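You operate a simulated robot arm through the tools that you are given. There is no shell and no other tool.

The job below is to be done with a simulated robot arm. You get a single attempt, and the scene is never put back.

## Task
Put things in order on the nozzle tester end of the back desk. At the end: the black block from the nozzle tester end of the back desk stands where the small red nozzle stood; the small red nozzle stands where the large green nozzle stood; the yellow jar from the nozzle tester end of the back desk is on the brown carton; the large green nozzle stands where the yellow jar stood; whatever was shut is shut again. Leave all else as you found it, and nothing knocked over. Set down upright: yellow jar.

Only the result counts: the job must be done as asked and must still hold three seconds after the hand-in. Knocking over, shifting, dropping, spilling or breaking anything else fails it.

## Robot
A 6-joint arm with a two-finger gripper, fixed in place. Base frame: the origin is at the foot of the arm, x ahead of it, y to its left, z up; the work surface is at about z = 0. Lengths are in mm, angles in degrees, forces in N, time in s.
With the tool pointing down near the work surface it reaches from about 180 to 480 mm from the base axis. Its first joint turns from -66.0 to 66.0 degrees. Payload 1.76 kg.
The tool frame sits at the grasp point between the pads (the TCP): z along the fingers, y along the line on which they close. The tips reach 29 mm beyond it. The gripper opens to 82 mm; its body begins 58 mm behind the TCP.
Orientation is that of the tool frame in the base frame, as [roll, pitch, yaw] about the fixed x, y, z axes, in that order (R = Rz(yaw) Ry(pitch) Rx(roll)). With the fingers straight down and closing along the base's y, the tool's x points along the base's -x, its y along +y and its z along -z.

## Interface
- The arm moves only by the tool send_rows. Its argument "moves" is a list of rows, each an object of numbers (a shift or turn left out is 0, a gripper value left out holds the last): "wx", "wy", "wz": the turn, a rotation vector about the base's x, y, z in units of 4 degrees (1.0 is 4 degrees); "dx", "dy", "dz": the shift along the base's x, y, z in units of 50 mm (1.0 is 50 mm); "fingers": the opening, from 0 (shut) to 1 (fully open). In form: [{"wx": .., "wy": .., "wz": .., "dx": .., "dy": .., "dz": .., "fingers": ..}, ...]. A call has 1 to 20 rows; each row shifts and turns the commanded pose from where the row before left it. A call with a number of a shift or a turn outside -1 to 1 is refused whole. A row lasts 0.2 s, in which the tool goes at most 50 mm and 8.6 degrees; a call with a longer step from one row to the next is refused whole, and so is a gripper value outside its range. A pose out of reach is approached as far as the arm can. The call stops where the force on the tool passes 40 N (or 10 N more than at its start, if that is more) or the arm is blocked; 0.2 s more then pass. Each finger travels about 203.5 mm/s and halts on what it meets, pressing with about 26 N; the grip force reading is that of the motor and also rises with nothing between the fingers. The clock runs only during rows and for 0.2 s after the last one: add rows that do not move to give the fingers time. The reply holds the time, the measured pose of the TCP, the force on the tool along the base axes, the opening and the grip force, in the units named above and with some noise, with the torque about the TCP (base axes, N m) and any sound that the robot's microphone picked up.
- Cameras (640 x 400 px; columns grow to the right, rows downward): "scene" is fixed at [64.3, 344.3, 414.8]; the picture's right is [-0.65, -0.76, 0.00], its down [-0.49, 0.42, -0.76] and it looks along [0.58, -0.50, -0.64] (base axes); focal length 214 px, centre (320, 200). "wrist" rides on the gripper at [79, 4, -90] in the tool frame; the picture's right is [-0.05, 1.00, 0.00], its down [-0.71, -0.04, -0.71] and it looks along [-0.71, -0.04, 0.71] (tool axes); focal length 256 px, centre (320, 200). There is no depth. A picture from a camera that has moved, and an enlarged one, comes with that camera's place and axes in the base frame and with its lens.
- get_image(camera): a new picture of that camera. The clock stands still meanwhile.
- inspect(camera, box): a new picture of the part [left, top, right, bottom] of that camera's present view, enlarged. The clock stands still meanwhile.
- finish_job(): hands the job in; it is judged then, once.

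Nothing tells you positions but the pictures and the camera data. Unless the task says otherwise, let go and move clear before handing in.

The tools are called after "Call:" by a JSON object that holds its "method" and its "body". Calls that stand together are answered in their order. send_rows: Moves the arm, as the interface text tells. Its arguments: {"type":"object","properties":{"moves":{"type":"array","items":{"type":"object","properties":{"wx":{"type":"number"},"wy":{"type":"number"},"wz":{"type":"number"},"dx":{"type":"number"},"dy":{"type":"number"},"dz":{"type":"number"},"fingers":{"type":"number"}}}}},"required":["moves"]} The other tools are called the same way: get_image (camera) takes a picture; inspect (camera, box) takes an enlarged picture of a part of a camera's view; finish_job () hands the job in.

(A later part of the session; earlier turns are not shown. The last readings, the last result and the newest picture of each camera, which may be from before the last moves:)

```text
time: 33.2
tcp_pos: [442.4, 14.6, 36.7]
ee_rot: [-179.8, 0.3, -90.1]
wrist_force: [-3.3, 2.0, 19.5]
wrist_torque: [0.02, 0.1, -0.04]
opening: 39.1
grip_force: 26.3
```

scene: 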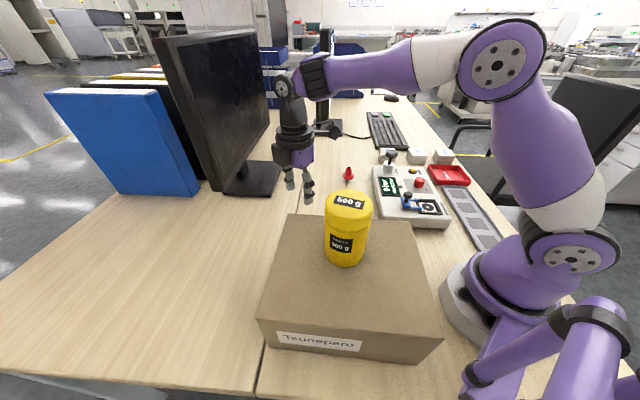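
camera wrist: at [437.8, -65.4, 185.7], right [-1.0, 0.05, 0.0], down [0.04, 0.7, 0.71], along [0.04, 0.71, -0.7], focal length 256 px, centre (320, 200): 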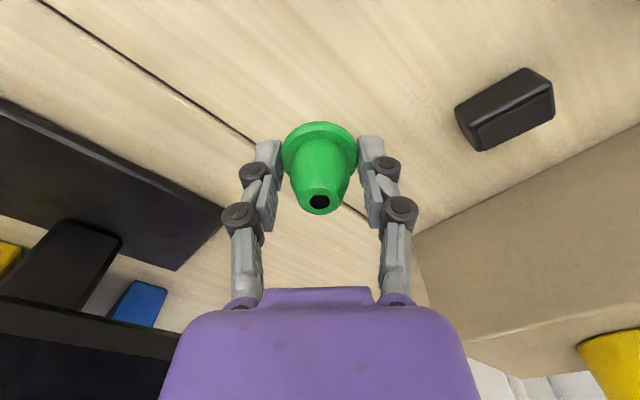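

Contact with the desk. Easing off slightly so the force is near zero before opening.

Call:
{"method": "send_rows", "body": {"moves": [{"dz": 0.02}, {}]}}

Call:
{"method": "inspect", "body": {"camera": "wrist", "box": [200, 40, 440, 240]}}

```text
time: 33.8
tcp_pos: [442.1, 14.1, 35.6]
ee_rot: [180.0, 0.3, -90.1]
wrist_force: [4.0, 0.4, 5.3]
wrist_torque: [0.05, -0.1, -0.01]
opening: 38.6
grip_force: 25.6
```

```text
2.00 times, centred on (320, 140) of wrist
camera zoom: at [438.0, -65.3, 125.5], right [-1.0, 0.05, 0.0], down [0.04, 0.7, 0.71], along [0.04, 0.71, -0.7], focal length 512 px, centre (320, 320)
```

zoom: 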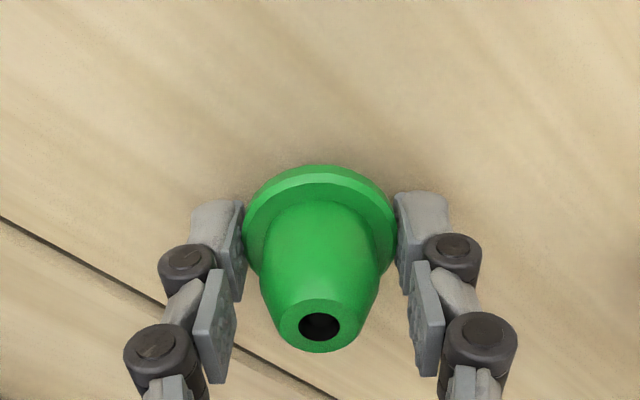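

The nozzle rests upright at about (442, 13.5). Opening slowly and rising.

Call:
{"method": "send_rows", "body": {"moves": [{"fingers": 0.5}, {"fingers": 0.55}, {"fingers": 0.66}, {}, {"dz": 0.3}, {"dz": 0.5}, {"dz": 0.5}, {"dz": 0.5}, {}]}}

Call:
{"method": "get_image", "body": {"camera": "wrist"}}

Call:
{"method": "inspect", "body": {"camera": "scene", "box": [270, 120, 430, 240]}}

```text
time: 35.8
tcp_pos: [441.5, 13.8, 127.0]
ee_rot: [179.9, 0.3, -90.0]
wrist_force: [0.4, 0.0, -0.4]
wrist_torque: [-0.01, -0.04, -0.02]
opening: 53.9
grip_force: 0.0
```

```text
taken
camera wrist: at [438.4, -64.6, 215.9], right [-1.0, 0.05, 0.0], down [0.04, 0.7, 0.71], along [0.04, 0.71, -0.7], focal length 256 px, centre (320, 200)
```

wrist: 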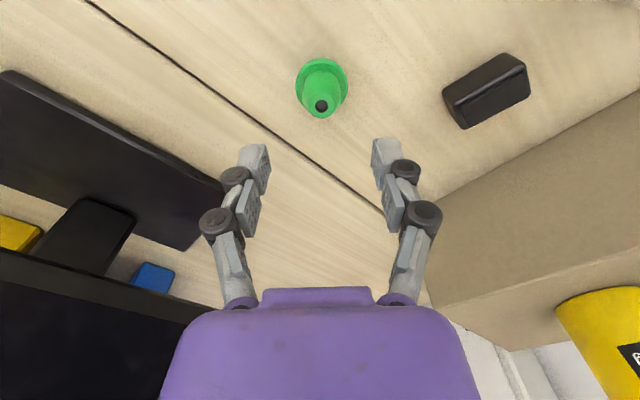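

```text
3.33 times, centred on (350, 180) of scene
camera zoom: at [64.3, 344.3, 414.8], right [-0.65, -0.76, 0.0], down [-0.49, 0.42, -0.76], along [0.58, -0.5, -0.64], focal length 715 px, centre (220, 267)
```

zoom: 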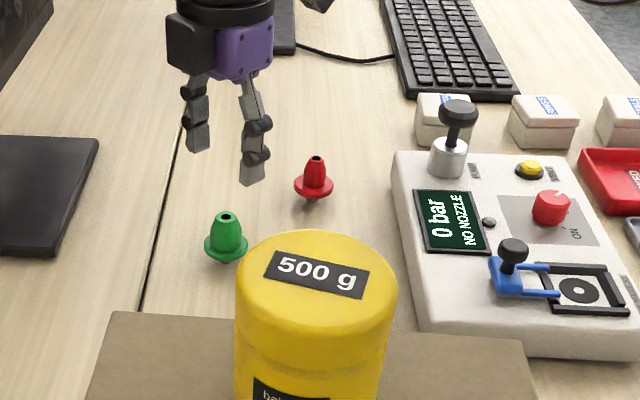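

The green nozzle stands where the jar was. Now I'll take a close scene view of the red nozzle to place it relative to the known green one.

Call:
{"method": "inspect", "body": {"camera": "scene", "box": [320, 150, 370, 200]}}

```text
8.00 times, centred on (345, 175) of scene
camera zoom: at [64.3, 344.3, 414.8], right [-0.65, -0.76, 0.0], down [-0.49, 0.42, -0.76], along [0.58, -0.5, -0.64], focal length 1716 px, centre (120, 400)
```

zoom: 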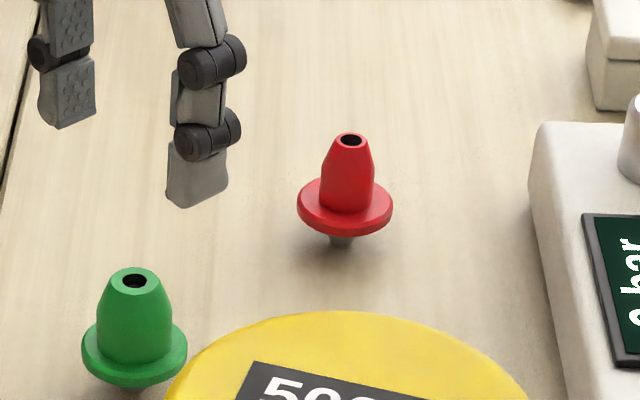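

The red nozzle has the same size flange as the green one and stands near (458, -116). I'll move above it with the same gripper orientation.

Call:
{"method": "send_rows", "body": {"moves": [{"dx": 0.05, "dy": -0.5, "dz": -0.1}, {"dx": 0.1, "dy": -0.7, "dz": -0.1}, {"dx": 0.1, "dy": -0.7, "dz": -0.1}, {"dx": 0.08, "dy": -0.7, "dz": -0.05}, {}]}}

Call:
{"method": "get_image", "body": {"camera": "wrist"}}

Call:
{"method": "get_image", "body": {"camera": "scene"}}

```text
time: 37.0
tcp_pos: [459.2, -115.6, 110.3]
ee_rot: [180.0, 0.5, -90.1]
wrist_force: [-0.6, 0.4, -0.2]
wrist_torque: [0.03, 0.03, -0.01]
opening: 54.2
grip_force: 0.0
```

```text
taken
camera wrist: at [454.4, -195.1, 198.4], right [-1.0, 0.05, 0.0], down [0.04, 0.7, 0.71], along [0.04, 0.71, -0.7], focal length 256 px, centre (320, 200)
```

wrist: 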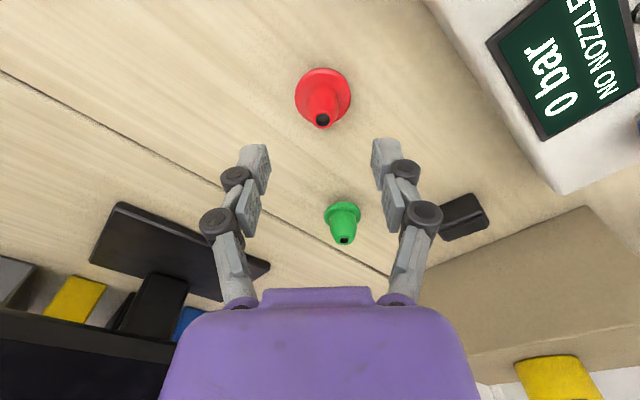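

```text
taken
```

scene: 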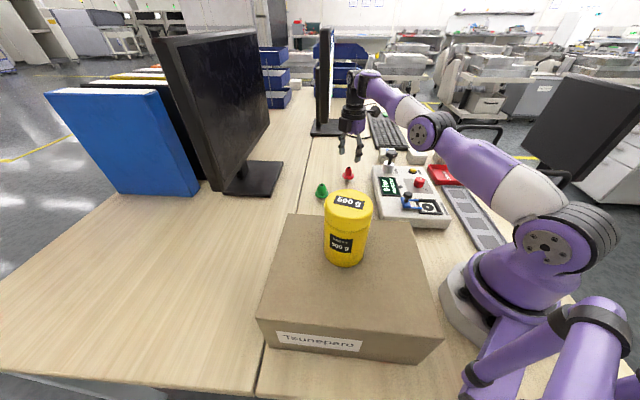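

The red nozzle is almost directly under the tool, a millimetre or so off. I'll correct slightly and lower partway to check.

Call:
{"method": "send_rows", "body": {"moves": [{"dx": -0.025, "dy": -0.015, "dz": -0.3}, {"dz": -0.4}, {"dz": -0.3}, {}]}}

Call:
{"method": "inspect", "body": {"camera": "wrist", "box": [200, 40, 440, 240]}}

```text
time: 38.0
tcp_pos: [457.3, -116.2, 59.1]
ee_rot: [-179.9, 0.3, -89.9]
wrist_force: [0.5, 0.0, 0.5]
wrist_torque: [0.0, -0.03, -0.01]
opening: 54.1
grip_force: 0.0
```

```text
2.00 times, centred on (320, 140) of wrist
camera zoom: at [453.6, -196.1, 148.1], right [-1.0, 0.05, 0.0], down [0.04, 0.7, 0.71], along [0.04, 0.71, -0.7], focal length 512 px, centre (320, 320)
```

zoom: 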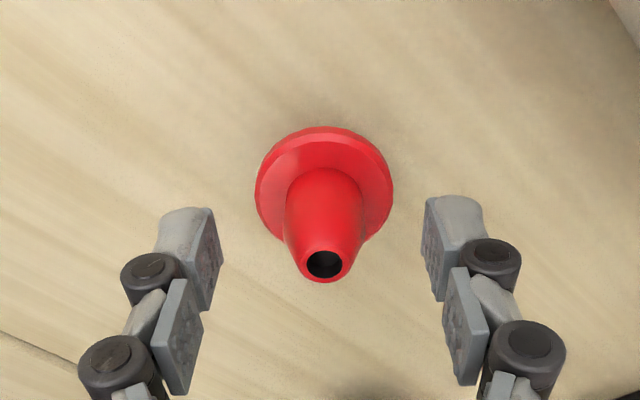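

Call:
{"method": "send_rows", "body": {"moves": [{"dx": -0.02, "dz": -0.22}, {"dz": -0.22}, {}]}}

Call:
{"method": "inspect", "body": {"camera": "wrist", "box": [200, 40, 440, 240]}}

```text
time: 38.8
tcp_pos: [458.0, -115.7, 35.5]
ee_rot: [-180.0, 0.3, -90.0]
wrist_force: [-0.6, -0.3, 0.9]
wrist_torque: [0.0, -0.02, 0.02]
opening: 54.1
grip_force: 0.1
```

```text
2.00 times, centred on (320, 140) of wrist
camera zoom: at [453.1, -195.6, 125.9], right [-1.0, 0.05, 0.0], down [0.04, 0.7, 0.71], along [0.04, 0.71, -0.7], focal length 512 px, centre (320, 320)
```

zoom: 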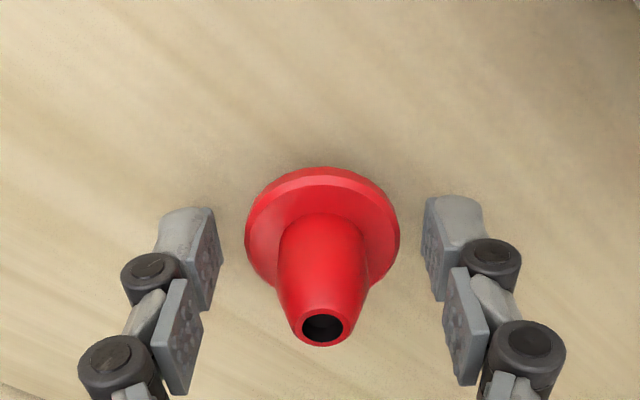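

Well aligned on the red nozzle's flange. Closing in steps, then lifting slowly.

Call:
{"method": "send_rows", "body": {"moves": [{"fingers": 0.56}, {"fingers": 0.5}, {"fingers": 0.4}, {}]}}

Call:
{"method": "inspect", "body": {"camera": "wrist", "box": [200, 40, 440, 240]}}

```text
time: 39.8
tcp_pos: [456.7, -116.5, 37.7]
ee_rot: [180.0, 0.3, -90.0]
wrist_force: [-1.8, 0.0, 2.3]
wrist_torque: [0.0, 0.03, -0.01]
opening: 38.3
grip_force: 26.2
```

```text
2.00 times, centred on (320, 140) of wrist
camera zoom: at [453.1, -195.7, 126.1], right [-1.0, 0.05, 0.0], down [0.04, 0.7, 0.71], along [0.04, 0.71, -0.7], focal length 512 px, centre (320, 320)
```

zoom: 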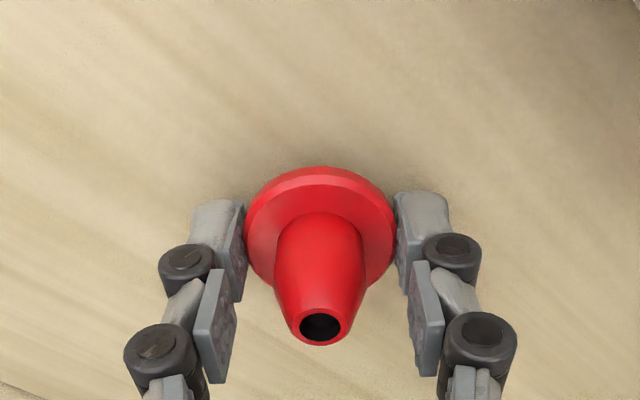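

The red nozzle is held at 38.3 mm. Lifting it.

Call:
{"method": "send_rows", "body": {"moves": [{"dz": 0.1}, {"dz": 0.3}, {"dz": 0.5}, {"dz": 0.5}, {}]}}

Call:
{"method": "inspect", "body": {"camera": "wrist", "box": [200, 40, 440, 240]}}

```text
time: 41.0
tcp_pos: [456.2, -116.6, 105.5]
ee_rot: [179.9, 0.4, -90.1]
wrist_force: [-0.4, -0.8, 0.2]
wrist_torque: [0.03, 0.05, 0.01]
opening: 38.3
grip_force: 26.0
```

```text
2.00 times, centred on (320, 140) of wrist
camera zoom: at [453.3, -195.6, 196.1], right [-1.0, 0.05, 0.0], down [0.04, 0.7, 0.71], along [0.04, 0.71, -0.7], focal length 512 px, centre (320, 320)
```

zoom: 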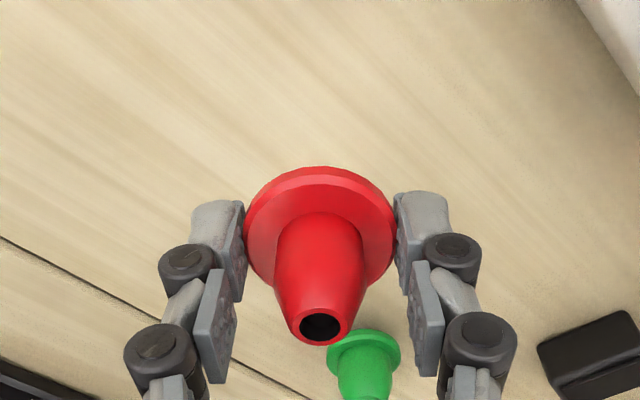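

Carrying the red nozzle to the green nozzle's former place, passing well above the green one.

Call:
{"method": "send_rows", "body": {"moves": [{"dx": -0.2, "dy": 0.2, "dz": 0.3}, {"dx": -0.4, "dy": 0.6, "dz": 0.1}, {"dx": -0.4, "dy": 0.7}, {"dx": -0.3, "dy": 0.8}, {"dx": -0.216, "dy": 0.8}, {"dx": -0.1, "dy": 0.8}, {"dx": -0.1, "dy": 0.7}, {"dy": 0.492}, {}]}}

Call:
{"method": "get_image", "body": {"camera": "wrist"}}

Call:
{"method": "get_image", "body": {"camera": "scene"}}

```text
time: 43.0
tcp_pos: [407.6, 87.9, 142.4]
ee_rot: [-179.9, 0.3, -90.0]
wrist_force: [-0.5, 0.7, -0.6]
wrist_torque: [0.02, 0.0, 0.0]
opening: 38.6
grip_force: 25.8
out of reach, approached as far as the arm can: row 3, 4, 5, 6
```

```text
taken
camera wrist: at [403.5, 8.8, 231.6], right [-1.0, 0.05, 0.0], down [0.04, 0.7, 0.71], along [0.04, 0.71, -0.7], focal length 256 px, centre (320, 200)
```

wrist: 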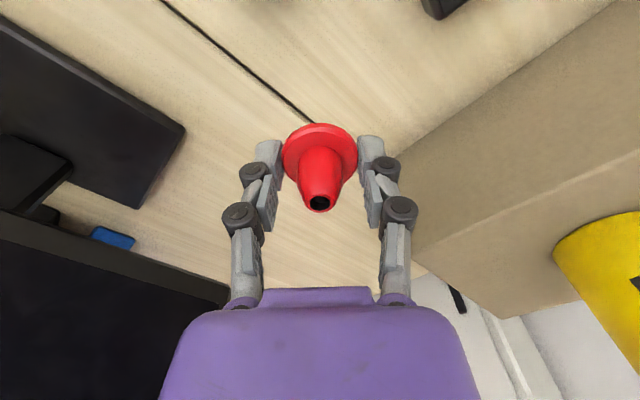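

```text
taken
```

scene: 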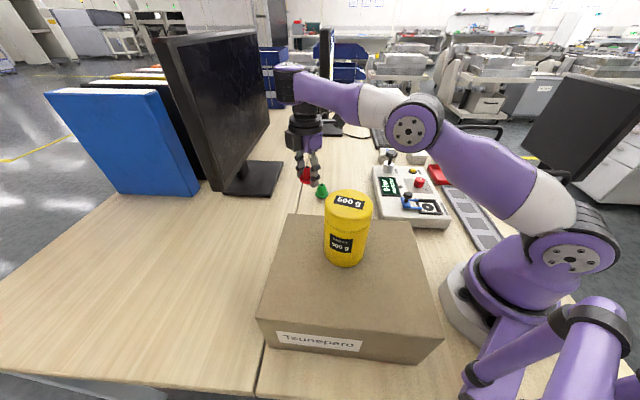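

The arm lagged on that move but everything is intact. I'll pause and check the pose before continuing.

Call:
{"method": "send_rows", "body": {"moves": [{}, {}]}}

Call:
{"method": "inspect", "body": {"camera": "scene", "box": [270, 120, 430, 240]}}

Call:
{"method": "inspect", "body": {"camera": "wrist", "box": [200, 40, 440, 240]}}

```text
time: 43.6
tcp_pos: [407.5, 87.4, 142.3]
ee_rot: [180.0, 0.3, -90.0]
wrist_force: [-0.4, 0.9, -0.6]
wrist_torque: [-0.02, -0.03, -0.01]
opening: 38.4
grip_force: 26.1
```

```text
3.33 times, centred on (350, 180) of scene
camera zoom: at [64.3, 344.3, 414.8], right [-0.65, -0.76, 0.0], down [-0.49, 0.42, -0.76], along [0.58, -0.5, -0.64], focal length 715 px, centre (220, 267)
```

zoom: 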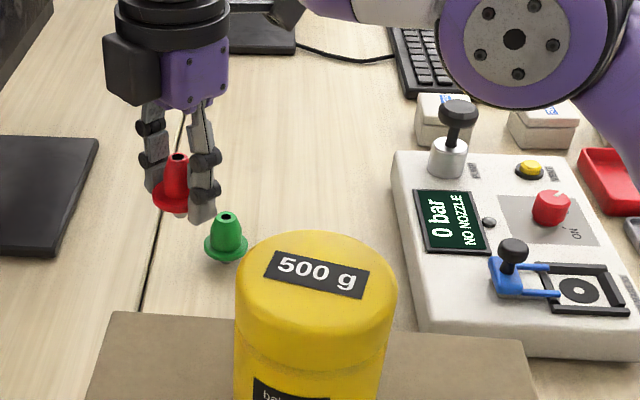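

```text
2.00 times, centred on (320, 140) of wrist
camera zoom: at [403.6, 8.4, 231.7], right [-1.0, 0.05, 0.0], down [0.04, 0.7, 0.71], along [0.04, 0.71, -0.7], focal length 512 px, centre (320, 320)
```

zoom: 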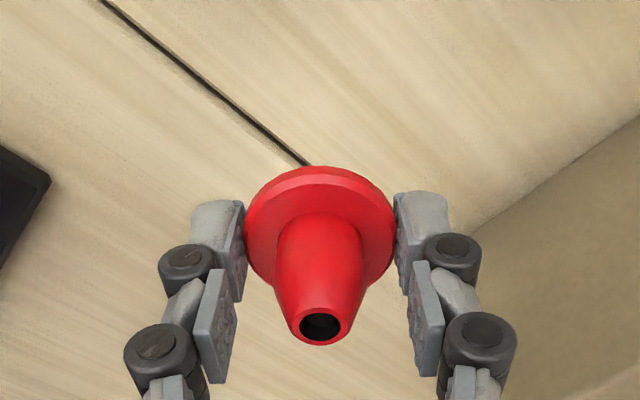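

Call:
{"method": "send_rows", "body": {"moves": [{"dx": -0.24, "dy": 0.34, "dz": -0.1}, {"dx": -0.24, "dy": 0.34, "dz": -0.1}, {"dx": -0.24, "dy": 0.33, "dz": -0.1}, {}]}}

Call:
{"method": "inspect", "body": {"camera": "wrist", "box": [200, 40, 440, 240]}}

```text
time: 44.6
tcp_pos: [392.0, 143.1, 136.7]
ee_rot: [179.8, 0.3, -89.9]
wrist_force: [0.4, -0.1, -0.2]
wrist_torque: [-0.01, -0.01, 0.01]
opening: 38.5
grip_force: 26.3
out of reach, approached as far as the arm can: row 1, 2, 3
```

```text
2.00 times, centred on (320, 140) of wrist
camera zoom: at [387.6, 65.0, 226.8], right [-1.0, 0.05, 0.0], down [0.04, 0.7, 0.71], along [0.04, 0.71, -0.7], focal length 512 px, centre (320, 320)
```

zoom: 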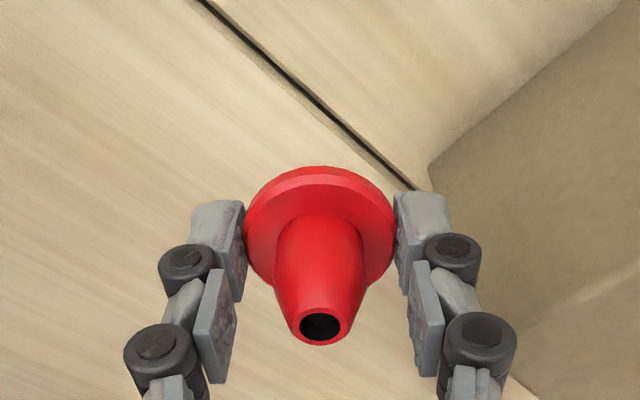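

Call:
{"method": "get_image", "body": {"camera": "scene"}}

Call:
{"method": "inspect", "body": {"camera": "scene", "box": [240, 40, 480, 200]}}

```text
taken
```

scene: 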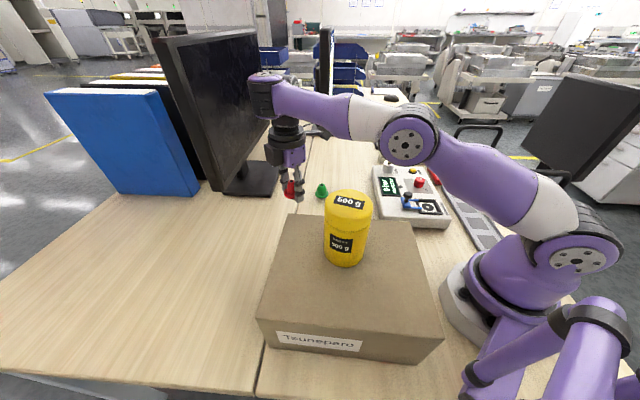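

```text
2.50 times, centred on (360, 120) of scene
camera zoom: at [64.3, 344.3, 414.8], right [-0.65, -0.76, 0.0], down [-0.49, 0.42, -0.76], along [0.58, -0.5, -0.64], focal length 536 px, centre (220, 400)
```

zoom: 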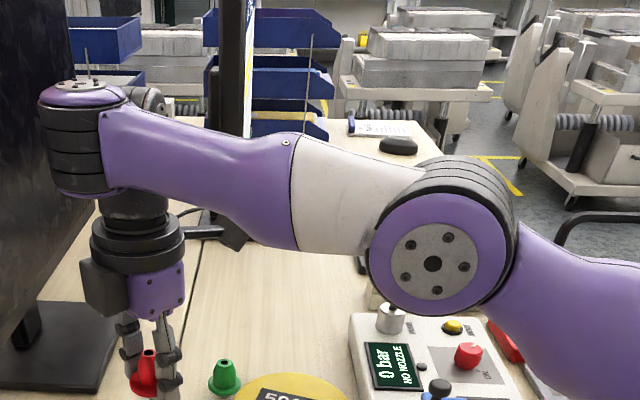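

Call:
{"method": "inspect", "body": {"camera": "scene", "box": [240, 60, 340, 200]}}

```text
2.86 times, centred on (290, 130) of scene
camera zoom: at [64.3, 344.3, 414.8], right [-0.65, -0.76, 0.0], down [-0.49, 0.42, -0.76], along [0.58, -0.5, -0.64], focal length 613 px, centre (406, 400)
```

zoom: 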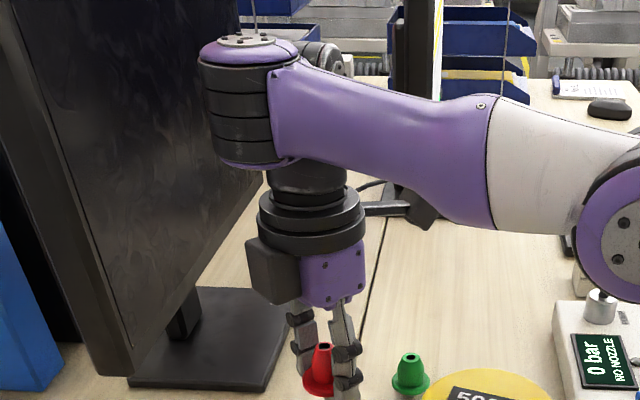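

The wrist has slipped into a different joint branch, which limits how close it can come to the base. The nozzle is still held safely, so I'll turn the tool back toward its default yaw at this height to return to the good branch.

Call:
{"method": "send_rows", "body": {"moves": [{"wz": -1}, {"wz": -1}, {"wz": -1}, {"wz": -1}, {"wz": -1}, {"wz": -1}, {}]}}

Call:
{"method": "get_image", "body": {"camera": "scene"}}

```text
time: 46.2
tcp_pos: [391.0, 144.9, 137.5]
ee_rot: [-179.9, 0.2, -114.1]
wrist_force: [-0.3, 0.1, -1.1]
wrist_torque: [0.0, 0.04, -0.01]
opening: 38.4
grip_force: 25.6
```

```text
taken
```

scene: 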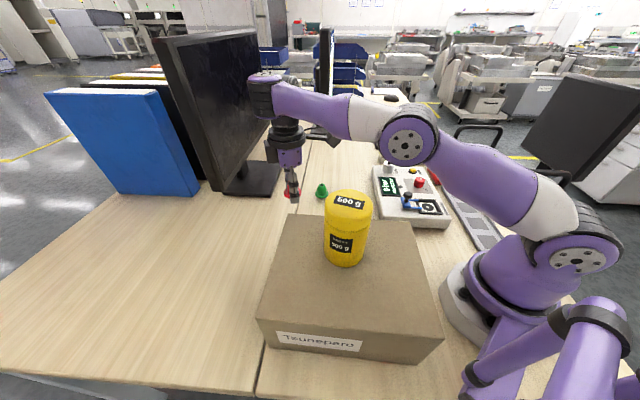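

Call:
{"method": "send_rows", "body": {"moves": [{"dx": -0.2, "dz": 0.1}, {}]}}

Call:
{"method": "inspect", "body": {"camera": "scene", "box": [240, 60, 320, 130]}}

```text
time: 46.8
tcp_pos: [386.8, 146.2, 144.5]
ee_rot: [-180.0, 0.2, -114.0]
wrist_force: [-0.1, 0.0, -0.6]
wrist_torque: [-0.01, 0.0, -0.04]
opening: 38.3
grip_force: 25.9
out of reach, approached as far as the arm can: row 1
```

```text
5.71 times, centred on (280, 95) of scene
camera zoom: at [64.3, 344.3, 414.8], right [-0.65, -0.76, 0.0], down [-0.49, 0.42, -0.76], along [0.58, -0.5, -0.64], focal length 1226 px, centre (549, 800)
```

zoom: 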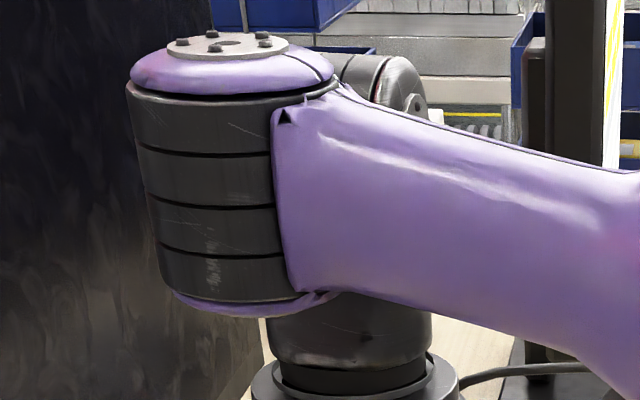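

I can now see the cause: the wrist's forearm joint swung round while the forearm was level. Moving outward at this height should let it swing back, so I'll go outward along the current direction in small steps, with plenty of clearance from the monitor.

Call:
{"method": "send_rows", "body": {"moves": [{"dx": 0.2, "dy": 0.05}, {"dx": 0.25, "dy": 0.05}, {"dx": 0.25, "dy": 0.05}, {}]}}

Call:
{"method": "inspect", "body": {"camera": "scene", "box": [230, 50, 370, 210]}}

```text
time: 47.8
tcp_pos: [422.1, 153.9, 144.8]
ee_rot: [-179.9, 0.4, -114.0]
wrist_force: [-0.1, 1.0, -0.5]
wrist_torque: [-0.02, -0.01, 0.01]
opening: 38.2
grip_force: 25.5
```

```text
2.50 times, centred on (300, 130) of scene
camera zoom: at [64.3, 344.3, 414.8], right [-0.65, -0.76, 0.0], down [-0.49, 0.42, -0.76], along [0.58, -0.5, -0.64], focal length 536 px, centre (370, 375)
```

zoom: 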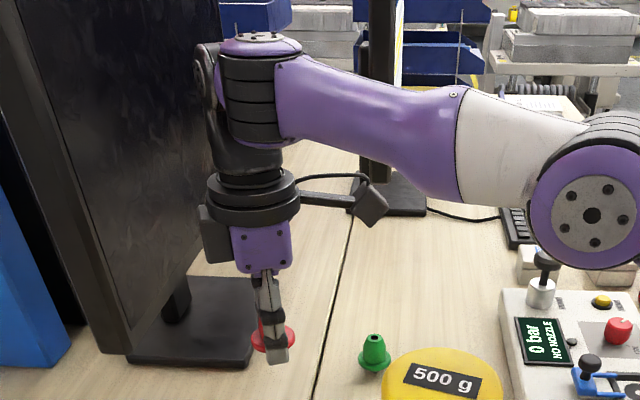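

The wrist is swinging back as hoped. Continuing outward a little more.

Call:
{"method": "send_rows", "body": {"moves": [{"dx": 0.2, "dy": 0.05}, {"dx": 0.15, "dy": 0.05}, {}]}}

Call:
{"method": "inspect", "body": {"camera": "scene", "box": [230, 50, 370, 210]}}

```text
time: 48.6
tcp_pos: [435.9, 159.0, 145.4]
ee_rot: [-179.9, 0.3, -114.2]
wrist_force: [-0.3, -0.8, 0.1]
wrist_torque: [0.0, -0.01, 0.0]
opening: 38.3
grip_force: 26.1
out of reach, approached as far as the arm can: row 1
```

```text
2.50 times, centred on (300, 130) of scene
camera zoom: at [64.3, 344.3, 414.8], right [-0.65, -0.76, 0.0], down [-0.49, 0.42, -0.76], along [0.58, -0.5, -0.64], focal length 536 px, centre (370, 375)
```

zoom: 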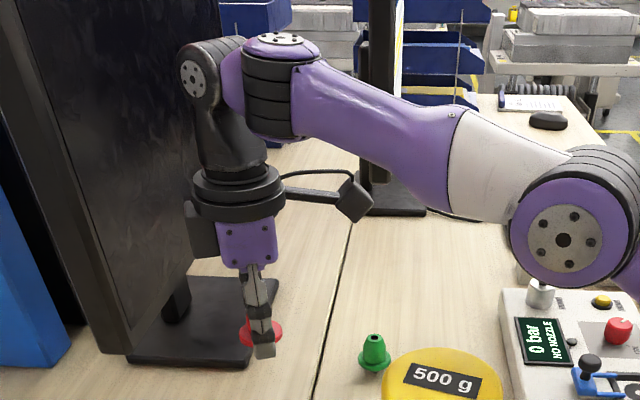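

The wrist is back in its normal configuration. Now I'll lower here so the forearm slopes downward and stays in this branch.

Call:
{"method": "send_rows", "body": {"moves": [{"dz": -0.3}, {"dz": -0.4}, {"dz": -0.4}, {}]}}

Call:
{"method": "inspect", "body": {"camera": "scene", "box": [230, 50, 370, 210]}}

```text
time: 49.6
tcp_pos: [436.7, 159.0, 89.9]
ee_rot: [-180.0, 0.3, -114.0]
wrist_force: [0.3, -0.1, 0.5]
wrist_torque: [0.0, 0.03, 0.0]
opening: 38.4
grip_force: 25.8
```

```text
2.50 times, centred on (300, 130) of scene
camera zoom: at [64.3, 344.3, 414.8], right [-0.65, -0.76, 0.0], down [-0.49, 0.42, -0.76], along [0.58, -0.5, -0.64], focal length 536 px, centre (370, 375)
```

zoom: 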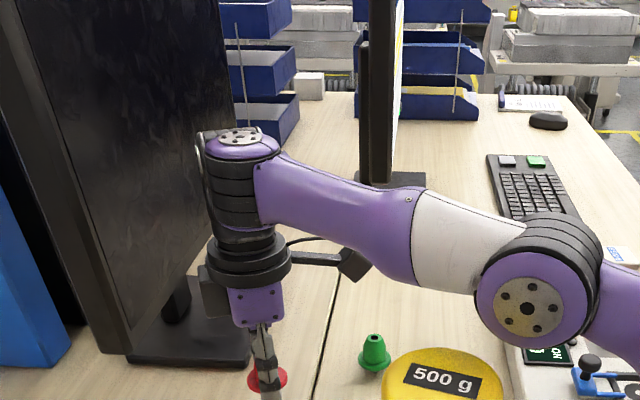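

The wrist swung again when lowering with the forearm level, so I need to cross that level pose in a straight in-plane motion. First back up and outward-high, then inward at height, where the wrist is well defined.

Call:
{"method": "send_rows", "body": {"moves": [{"dz": 0.4}, {"dz": 0.4}, {"dz": 0.4}, {"dz": 0.3}, {}]}}

Call:
{"method": "inspect", "body": {"camera": "scene", "box": [230, 50, 370, 210]}}

```text
time: 50.8
tcp_pos: [430.5, 156.7, 165.1]
ee_rot: [-179.8, 0.3, -114.1]
wrist_force: [0.1, 0.6, -1.3]
wrist_torque: [-0.01, 0.0, -0.02]
opening: 38.3
grip_force: 26.5
out of reach, approached as far as the arm can: row 4
```

```text
2.50 times, centred on (300, 130) of scene
camera zoom: at [64.3, 344.3, 414.8], right [-0.65, -0.76, 0.0], down [-0.49, 0.42, -0.76], along [0.58, -0.5, -0.64], focal length 536 px, centre (370, 375)
```

zoom: 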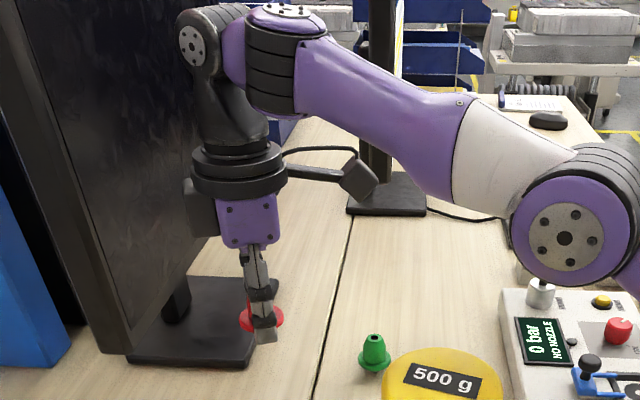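

Call:
{"method": "send_rows", "body": {"moves": [{"dx": -0.37, "dy": -0.12, "dz": 0.38}, {"dx": -0.37, "dy": -0.11, "dz": 0.38}, {"dx": -0.37, "dy": -0.11, "dz": 0.38}, {}]}}

Call:
{"method": "inspect", "body": {"camera": "scene", "box": [230, 20, 410, 210]}}

```text
time: 51.8
tcp_pos: [374.3, 140.5, 221.7]
ee_rot: [180.0, 0.3, -114.1]
wrist_force: [0.8, -0.5, -0.3]
wrist_torque: [-0.01, 0.03, 0.02]
opening: 38.3
grip_force: 26.2
```

```text
2.11 times, centred on (320, 115) of scene
camera zoom: at [64.3, 344.3, 414.8], right [-0.65, -0.76, 0.0], down [-0.49, 0.42, -0.76], along [0.58, -0.5, -0.64], focal length 452 px, centre (320, 379)
```

zoom: 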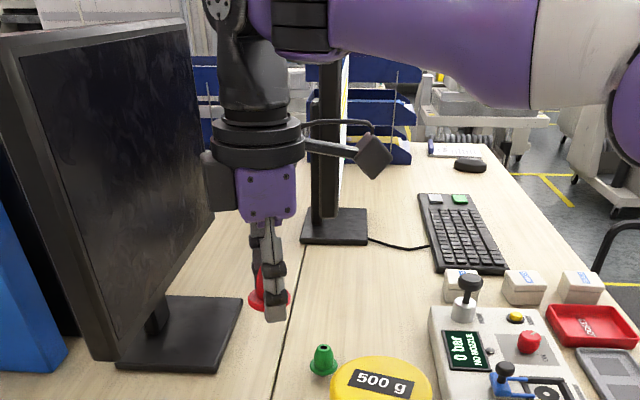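

Now in the normal configuration at height. I'll turn the yaw back to -90° here, then correct position before descending.

Call:
{"method": "send_rows", "body": {"moves": [{"wz": 1}, {"wz": 1}, {"wz": 1}, {"wz": 1}, {"wz": 1}, {"wz": 1}, {}]}}

Call:
{"method": "inspect", "body": {"camera": "wrist", "box": [200, 40, 440, 240]}}

```text
time: 53.4
tcp_pos: [374.4, 138.6, 220.9]
ee_rot: [-180.0, 0.3, -90.0]
wrist_force: [0.6, 0.1, 0.0]
wrist_torque: [0.0, -0.03, 0.01]
opening: 38.4
grip_force: 26.0
```

```text
2.00 times, centred on (320, 140) of wrist
camera zoom: at [371.9, 60.2, 310.3], right [-1.0, 0.05, 0.0], down [0.04, 0.7, 0.71], along [0.04, 0.71, -0.7], focal length 512 px, centre (320, 320)
```

zoom: 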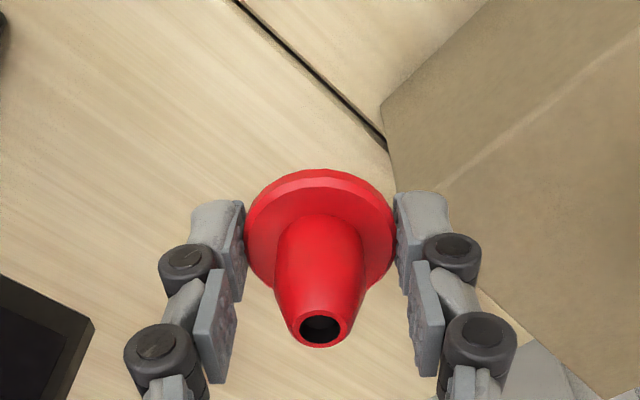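

Call:
{"method": "send_rows", "body": {"moves": [{"dx": -0.088, "dy": -0.032, "dz": -0.2}, {"dz": -0.9}, {"dz": -0.9}, {}]}}

Call:
{"method": "inspect", "body": {"camera": "scene", "box": [230, 50, 410, 210]}}

Call:
{"method": "inspect", "body": {"camera": "wrist", "box": [200, 40, 440, 240]}}

```text
time: 54.4
tcp_pos: [393.2, 145.3, 133.4]
ee_rot: [179.9, 0.3, -89.9]
wrist_force: [-0.6, -0.4, -0.7]
wrist_torque: [0.0, -0.04, 0.0]
opening: 38.5
grip_force: 26.2
out of reach, approached as far as the arm can: row 1, 3
```

```text
2.50 times, centred on (320, 130) of scene
camera zoom: at [64.3, 344.3, 414.8], right [-0.65, -0.76, 0.0], down [-0.49, 0.42, -0.76], along [0.58, -0.5, -0.64], focal length 536 px, centre (320, 375)
```

zoom: 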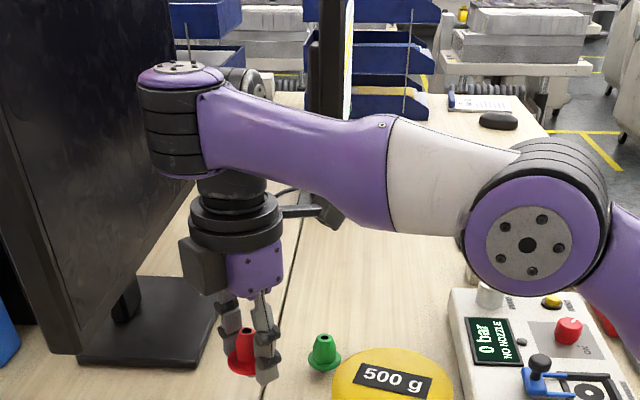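

```text
2.00 times, centred on (320, 140) of wrist
camera zoom: at [388.8, 65.9, 223.3], right [-1.0, 0.05, 0.0], down [0.04, 0.7, 0.71], along [0.04, 0.71, -0.7], focal length 512 px, centre (320, 320)
```

zoom: 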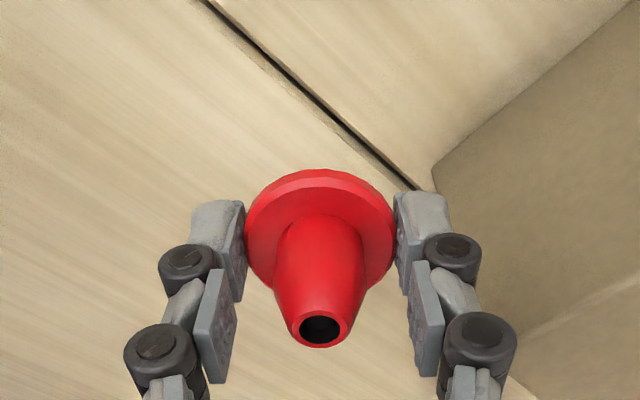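

The same swing happened again because the wrist joint wasn't fully straightened before crossing. I'll go much higher and further in, where it becomes fully straight, and then cross downward in one in-plane diagonal as worked before.

Call:
{"method": "send_rows", "body": {"moves": [{"dz": 0.4}, {"dz": 0.4}, {"dz": 0.4}, {"dz": 0.4}, {"dz": 0.4}, {}]}}

Call:
{"method": "inspect", "body": {"camera": "scene", "box": [230, 0, 410, 160]}}

```text
time: 55.8
tcp_pos: [392.6, 146.0, 233.1]
ee_rot: [180.0, 0.3, -90.1]
wrist_force: [0.4, -0.2, -0.7]
wrist_torque: [0.02, 0.01, -0.03]
opening: 38.2
grip_force: 25.7
```

```text
2.50 times, centred on (320, 80) of scene
camera zoom: at [64.3, 344.3, 414.8], right [-0.65, -0.76, 0.0], down [-0.49, 0.42, -0.76], along [0.58, -0.5, -0.64], focal length 536 px, centre (320, 500)
```

zoom: 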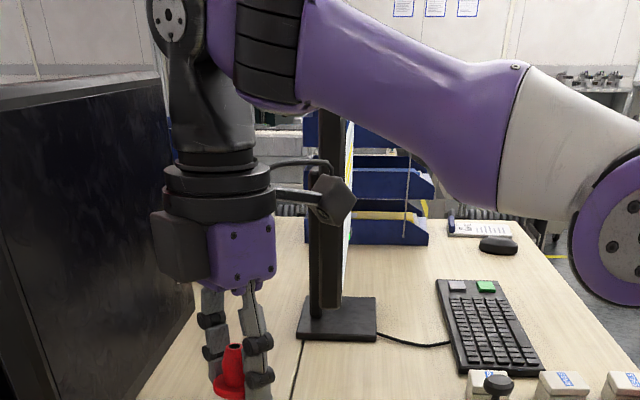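

Call:
{"method": "send_rows", "body": {"moves": [{"dx": -0.4, "dy": -0.15, "dz": 0.4}, {"dx": -0.55, "dy": -0.2, "dz": 0.4}, {"dx": -0.55, "dy": -0.22, "dz": 0.3}, {"dx": -0.17, "dy": -0.05, "dz": 0.05}, {}]}}

Call:
{"method": "get_image", "body": {"camera": "scene"}}

```text
time: 57.0
tcp_pos: [307.8, 113.7, 292.3]
ee_rot: [180.0, 0.2, -89.9]
wrist_force: [0.0, -1.0, 0.4]
wrist_torque: [0.0, 0.0, 0.03]
opening: 38.6
grip_force: 26.3
```

```text
taken
```

scene: 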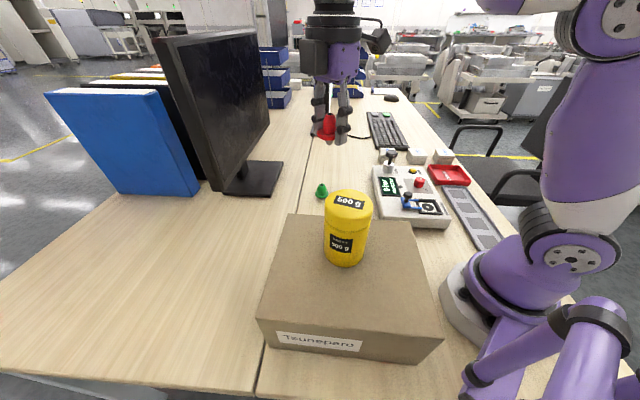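

Call:
{"method": "send_rows", "body": {"moves": [{}, {"dx": 0.318, "dy": 0.12, "dz": -0.81}, {"dx": 0.318, "dy": 0.12, "dz": -0.81}, {"dx": 0.318, "dy": 0.12, "dz": -0.81}, {"dx": 0.318, "dy": 0.12, "dz": -0.81}, {}]}}

Call:
{"method": "inspect", "body": {"camera": "scene", "box": [230, 50, 410, 210]}}

```text
time: 58.4
tcp_pos: [388.1, 144.0, 142.3]
ee_rot: [179.9, 0.2, -90.2]
wrist_force: [-0.3, 0.5, 0.0]
wrist_torque: [-0.04, -0.05, -0.03]
opening: 38.5
grip_force: 26.5
out of reach, approached as far as the arm can: row 4, 5
```

```text
2.50 times, centred on (320, 130) of scene
camera zoom: at [64.3, 344.3, 414.8], right [-0.65, -0.76, 0.0], down [-0.49, 0.42, -0.76], along [0.58, -0.5, -0.64], focal length 536 px, centre (320, 375)
```

zoom: 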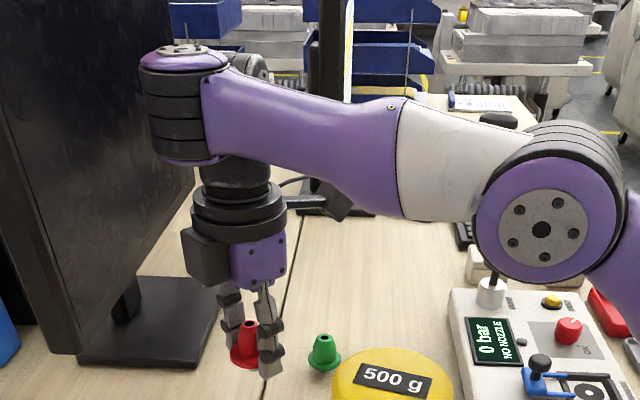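

The likely culprit is a 0.3° residual sideways tilt in my commanded orientation, which forces that wrist joint around when the forearm is level. I'll go back up to the high inner position, remove the tilt, and cross again.

Call:
{"method": "send_rows", "body": {"moves": [{"dz": 0.4}, {"dz": 0.4}, {"dz": 0.5}, {"dz": 0.5}, {"dx": -0.4, "dy": -0.15, "dz": 0.4}, {"dx": -0.55, "dy": -0.2, "dz": 0.4}, {"dx": -0.55, "dy": -0.2, "dz": 0.3}, {"dx": -0.1, "dy": -0.04, "dz": 0.1}, {"wx": -0.075}, {}]}}

Call:
{"method": "send_rows", "body": {"moves": [{}]}}

Call:
{"method": "send_rows", "body": {"moves": [{}]}}

Call:
{"method": "send_rows", "body": {"moves": [{}]}}

Call:
{"method": "get_image", "body": {"camera": "scene"}}

```text
time: 60.6
tcp_pos: [310.4, 114.7, 286.8]
ee_rot: [180.0, 0.1, -90.0]
wrist_force: [0.3, 0.1, -0.4]
wrist_torque: [0.03, 0.03, 0.01]
opening: 38.3
grip_force: 25.9
out of reach, approached as far as the arm can: row 3
```

```text
time: 61.0
tcp_pos: [309.6, 115.0, 286.3]
ee_rot: [-179.9, 0.0, -89.9]
wrist_force: [-0.1, 0.3, -1.3]
wrist_torque: [0.02, 0.03, 0.0]
opening: 38.6
grip_force: 25.4
```

```text
time: 61.4
tcp_pos: [310.4, 115.1, 286.6]
ee_rot: [180.0, 0.0, -90.0]
wrist_force: [0.1, 0.2, -0.3]
wrist_torque: [0.0, 0.03, -0.02]
opening: 38.5
grip_force: 25.9
```

```text
time: 61.8
tcp_pos: [310.3, 113.8, 285.6]
ee_rot: [-180.0, 0.0, -90.0]
wrist_force: [-0.1, 0.5, 0.5]
wrist_torque: [-0.02, 0.0, 0.04]
opening: 38.5
grip_force: 26.5
```

```text
taken
```

scene: 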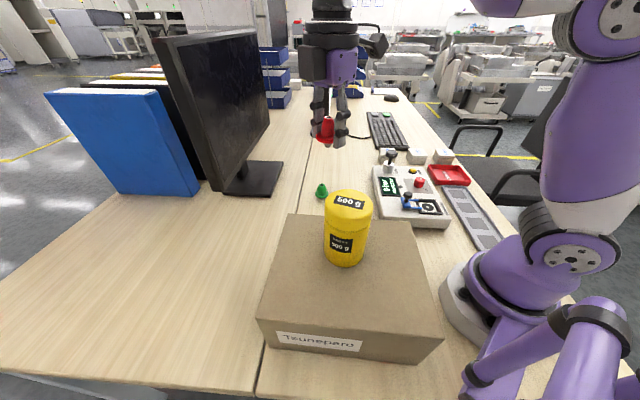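

Call:
{"method": "send_rows", "body": {"moves": [{"dx": 0.35, "dy": 0.13, "dz": -0.46}, {"dx": 0.35, "dy": 0.13, "dz": -0.46}, {"dx": 0.3, "dy": 0.11, "dz": -0.36}, {"dx": 0.24, "dy": 0.09, "dz": -0.5}, {"dz": -0.6}, {"dz": -0.5}, {}]}}

Call:
{"method": "inspect", "body": {"camera": "scene", "box": [230, 50, 410, 210]}}

```text
time: 63.4
tcp_pos: [370.8, 137.8, 142.0]
ee_rot: [-180.0, -0.1, -89.9]
wrist_force: [-0.3, 0.0, -0.8]
wrist_torque: [0.01, -0.01, 0.01]
opening: 38.6
grip_force: 26.1
```

```text
2.50 times, centred on (320, 130) of scene
camera zoom: at [64.3, 344.3, 414.8], right [-0.65, -0.76, 0.0], down [-0.49, 0.42, -0.76], along [0.58, -0.5, -0.64], focal length 536 px, centre (320, 375)
```

zoom: 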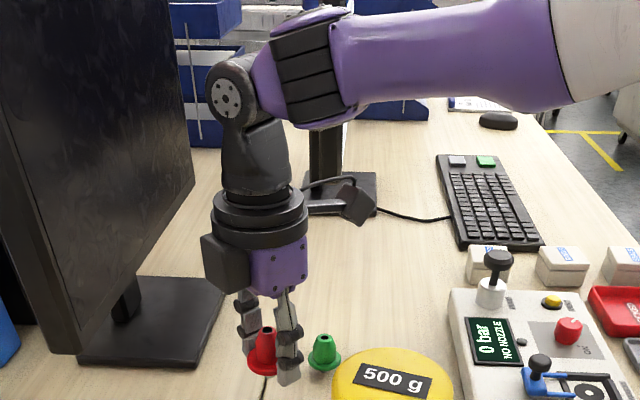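

The wrist is now in its normal configuration with the red nozzle over the green one's old place. Lowering partway and fine-tuning.

Call:
{"method": "send_rows", "body": {"moves": [{"dz": -0.6}, {"dz": -0.6}, {"dz": -0.44}, {}]}}

Call:
{"method": "inspect", "body": {"camera": "wrist", "box": [200, 40, 440, 240]}}

```text
time: 64.4
tcp_pos: [370.8, 138.2, 58.9]
ee_rot: [-180.0, 0.0, -90.0]
wrist_force: [-0.1, -0.3, -0.3]
wrist_torque: [-0.01, 0.03, -0.02]
opening: 38.5
grip_force: 26.1
```

```text
2.00 times, centred on (320, 140) of wrist
camera zoom: at [367.5, 59.3, 149.7], right [-1.0, 0.05, 0.0], down [0.04, 0.71, 0.71], along [0.04, 0.71, -0.71], focal length 512 px, centre (320, 320)
```

zoom: 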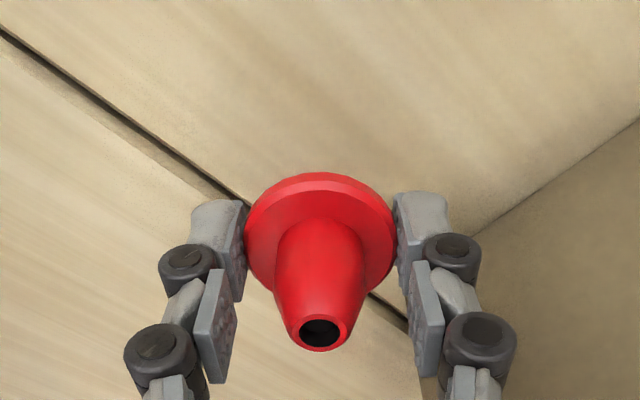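

Call:
{"method": "send_rows", "body": {"moves": [{"dy": -0.026, "dz": -0.2}, {"dz": -0.2}, {}]}}

Call:
{"method": "send_rows", "body": {"moves": [{"dz": -0.02}, {}]}}

Call:
{"method": "send_rows", "body": {"moves": [{"dz": -0.02}, {}]}}

```text
time: 65.2
tcp_pos: [372.8, 136.2, 41.3]
ee_rot: [180.0, 0.0, -90.1]
wrist_force: [0.3, 0.1, -1.5]
wrist_torque: [0.0, 0.05, -0.01]
opening: 38.3
grip_force: 26.4
```

```text
time: 65.8
tcp_pos: [371.3, 136.5, 40.4]
ee_rot: [180.0, -0.1, -90.0]
wrist_force: [-0.2, -0.2, -0.1]
wrist_torque: [-0.01, 0.01, 0.0]
opening: 38.4
grip_force: 25.9
```

```text
time: 66.4
tcp_pos: [371.3, 136.9, 38.8]
ee_rot: [180.0, 0.0, -89.9]
wrist_force: [0.5, 0.4, -0.6]
wrist_torque: [0.02, 0.0, 0.01]
opening: 38.5
grip_force: 26.0
```

Call:
{"method": "send_rows", "body": {"moves": [{"dz": -0.02}, {}]}}

Call:
{"method": "send_rows", "body": {"moves": [{"dz": -0.015}, {}]}}

Call:
{"method": "get_image", "body": {"camera": "wrist"}}

```text
time: 67.0
tcp_pos: [370.8, 136.5, 36.8]
ee_rot: [-180.0, -0.1, -89.9]
wrist_force: [-0.2, 0.2, -0.2]
wrist_torque: [0.0, -0.02, 0.01]
opening: 38.5
grip_force: 26.0
```

```text
time: 67.6
tcp_pos: [372.1, 136.8, 36.3]
ee_rot: [-180.0, 0.0, -90.0]
wrist_force: [0.7, 0.4, -0.4]
wrist_torque: [-0.01, 0.0, -0.01]
opening: 38.5
grip_force: 26.3
```

```text
taken
camera wrist: at [368.0, 58.0, 126.9], right [-1.0, 0.05, 0.0], down [0.04, 0.71, 0.71], along [0.04, 0.71, -0.71], focal length 256 px, centre (320, 200)
```

wrist: 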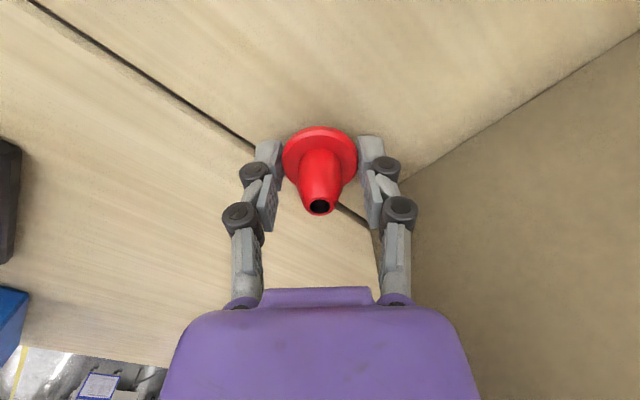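

Call:
{"method": "send_rows", "body": {"moves": [{"dz": -0.015}, {}]}}

Call:
{"method": "send_rows", "body": {"moves": [{"dz": -0.015}, {}]}}

```text
time: 68.2
tcp_pos: [371.5, 136.1, 36.4]
ee_rot: [-180.0, 0.0, -90.0]
wrist_force: [0.1, 0.3, -0.4]
wrist_torque: [0.04, 0.0, 0.0]
opening: 38.2
grip_force: 25.8
```

```text
time: 68.8
tcp_pos: [370.5, 136.1, 36.2]
ee_rot: [-179.9, -0.1, -89.9]
wrist_force: [-0.8, 0.7, 2.5]
wrist_torque: [0.0, 0.04, -0.01]
opening: 38.2
grip_force: 25.8
```

Light contact at 2.5 N. Checking the view, then releasing slowly.

Call:
{"method": "inspect", "body": {"camera": "wrist", "box": [200, 40, 440, 240]}}

Call:
{"method": "send_rows", "body": {"moves": [{"fingers": 0.49}, {"fingers": 0.52}, {"fingers": 0.58}, {"fingers": 0.66}, {}]}}

Call:
{"method": "inspect", "body": {"camera": "wrist", "box": [200, 40, 440, 240]}}

```text
2.00 times, centred on (320, 140) of wrist
camera zoom: at [368.0, 57.8, 125.7], right [-1.0, 0.05, 0.0], down [0.04, 0.71, 0.71], along [0.04, 0.71, -0.71], focal length 512 px, centre (320, 320)
```

zoom: 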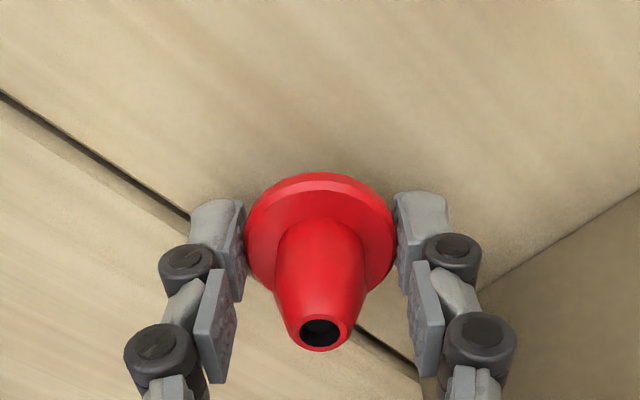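

```text
time: 70.0
tcp_pos: [371.9, 135.2, 35.6]
ee_rot: [180.0, 0.0, -90.0]
wrist_force: [-0.2, -1.2, 0.5]
wrist_torque: [-0.02, -0.01, 0.0]
opening: 54.2
grip_force: 0.1
```

```text
2.00 times, centred on (320, 140) of wrist
camera zoom: at [367.9, 57.8, 125.6], right [-1.0, 0.05, 0.0], down [0.04, 0.71, 0.71], along [0.04, 0.71, -0.71], focal length 512 px, centre (320, 320)
```

zoom: 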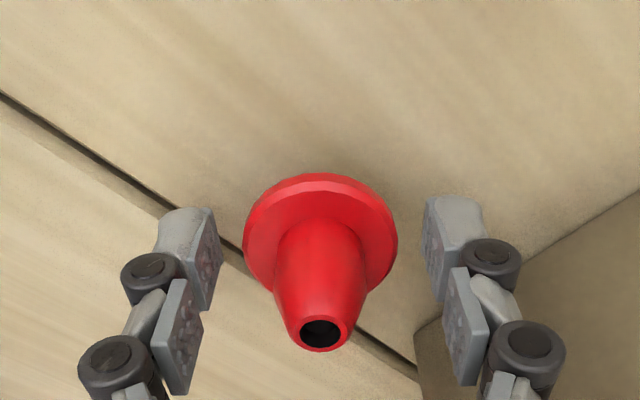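

The red nozzle stands released at the green one's old place. Rising straight up and checking it.

Call:
{"method": "send_rows", "body": {"moves": [{"dz": 0.2}, {"dz": 0.5}, {"dz": 0.6}, {}]}}

Call:
{"method": "get_image", "body": {"camera": "wrist"}}

Call:
{"method": "get_image", "body": {"camera": "scene"}}

```text
time: 71.0
tcp_pos: [371.9, 137.8, 100.2]
ee_rot: [-180.0, 0.0, -90.0]
wrist_force: [0.4, -0.1, -0.2]
wrist_torque: [-0.05, 0.01, 0.05]
opening: 54.1
grip_force: 0.0
```

```text
taken
camera wrist: at [368.4, 57.9, 190.3], right [-1.0, 0.05, 0.0], down [0.04, 0.71, 0.71], along [0.04, 0.71, -0.71], focal length 256 px, centre (320, 200)
```

wrist: 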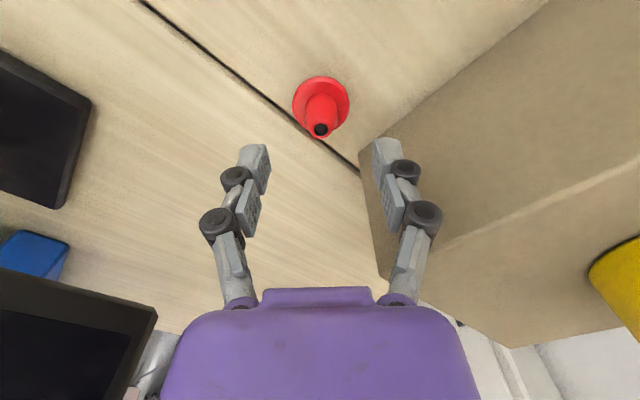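

```text
taken
```

scene: 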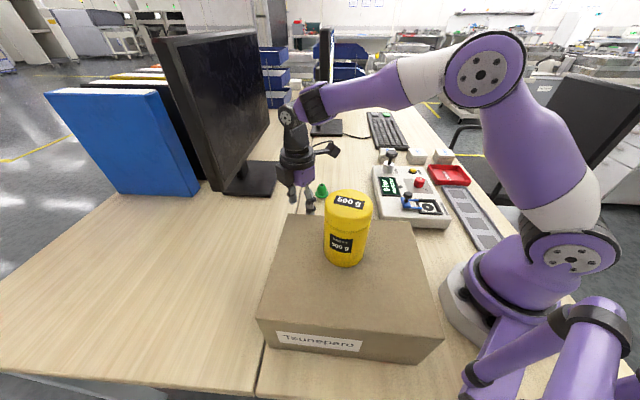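

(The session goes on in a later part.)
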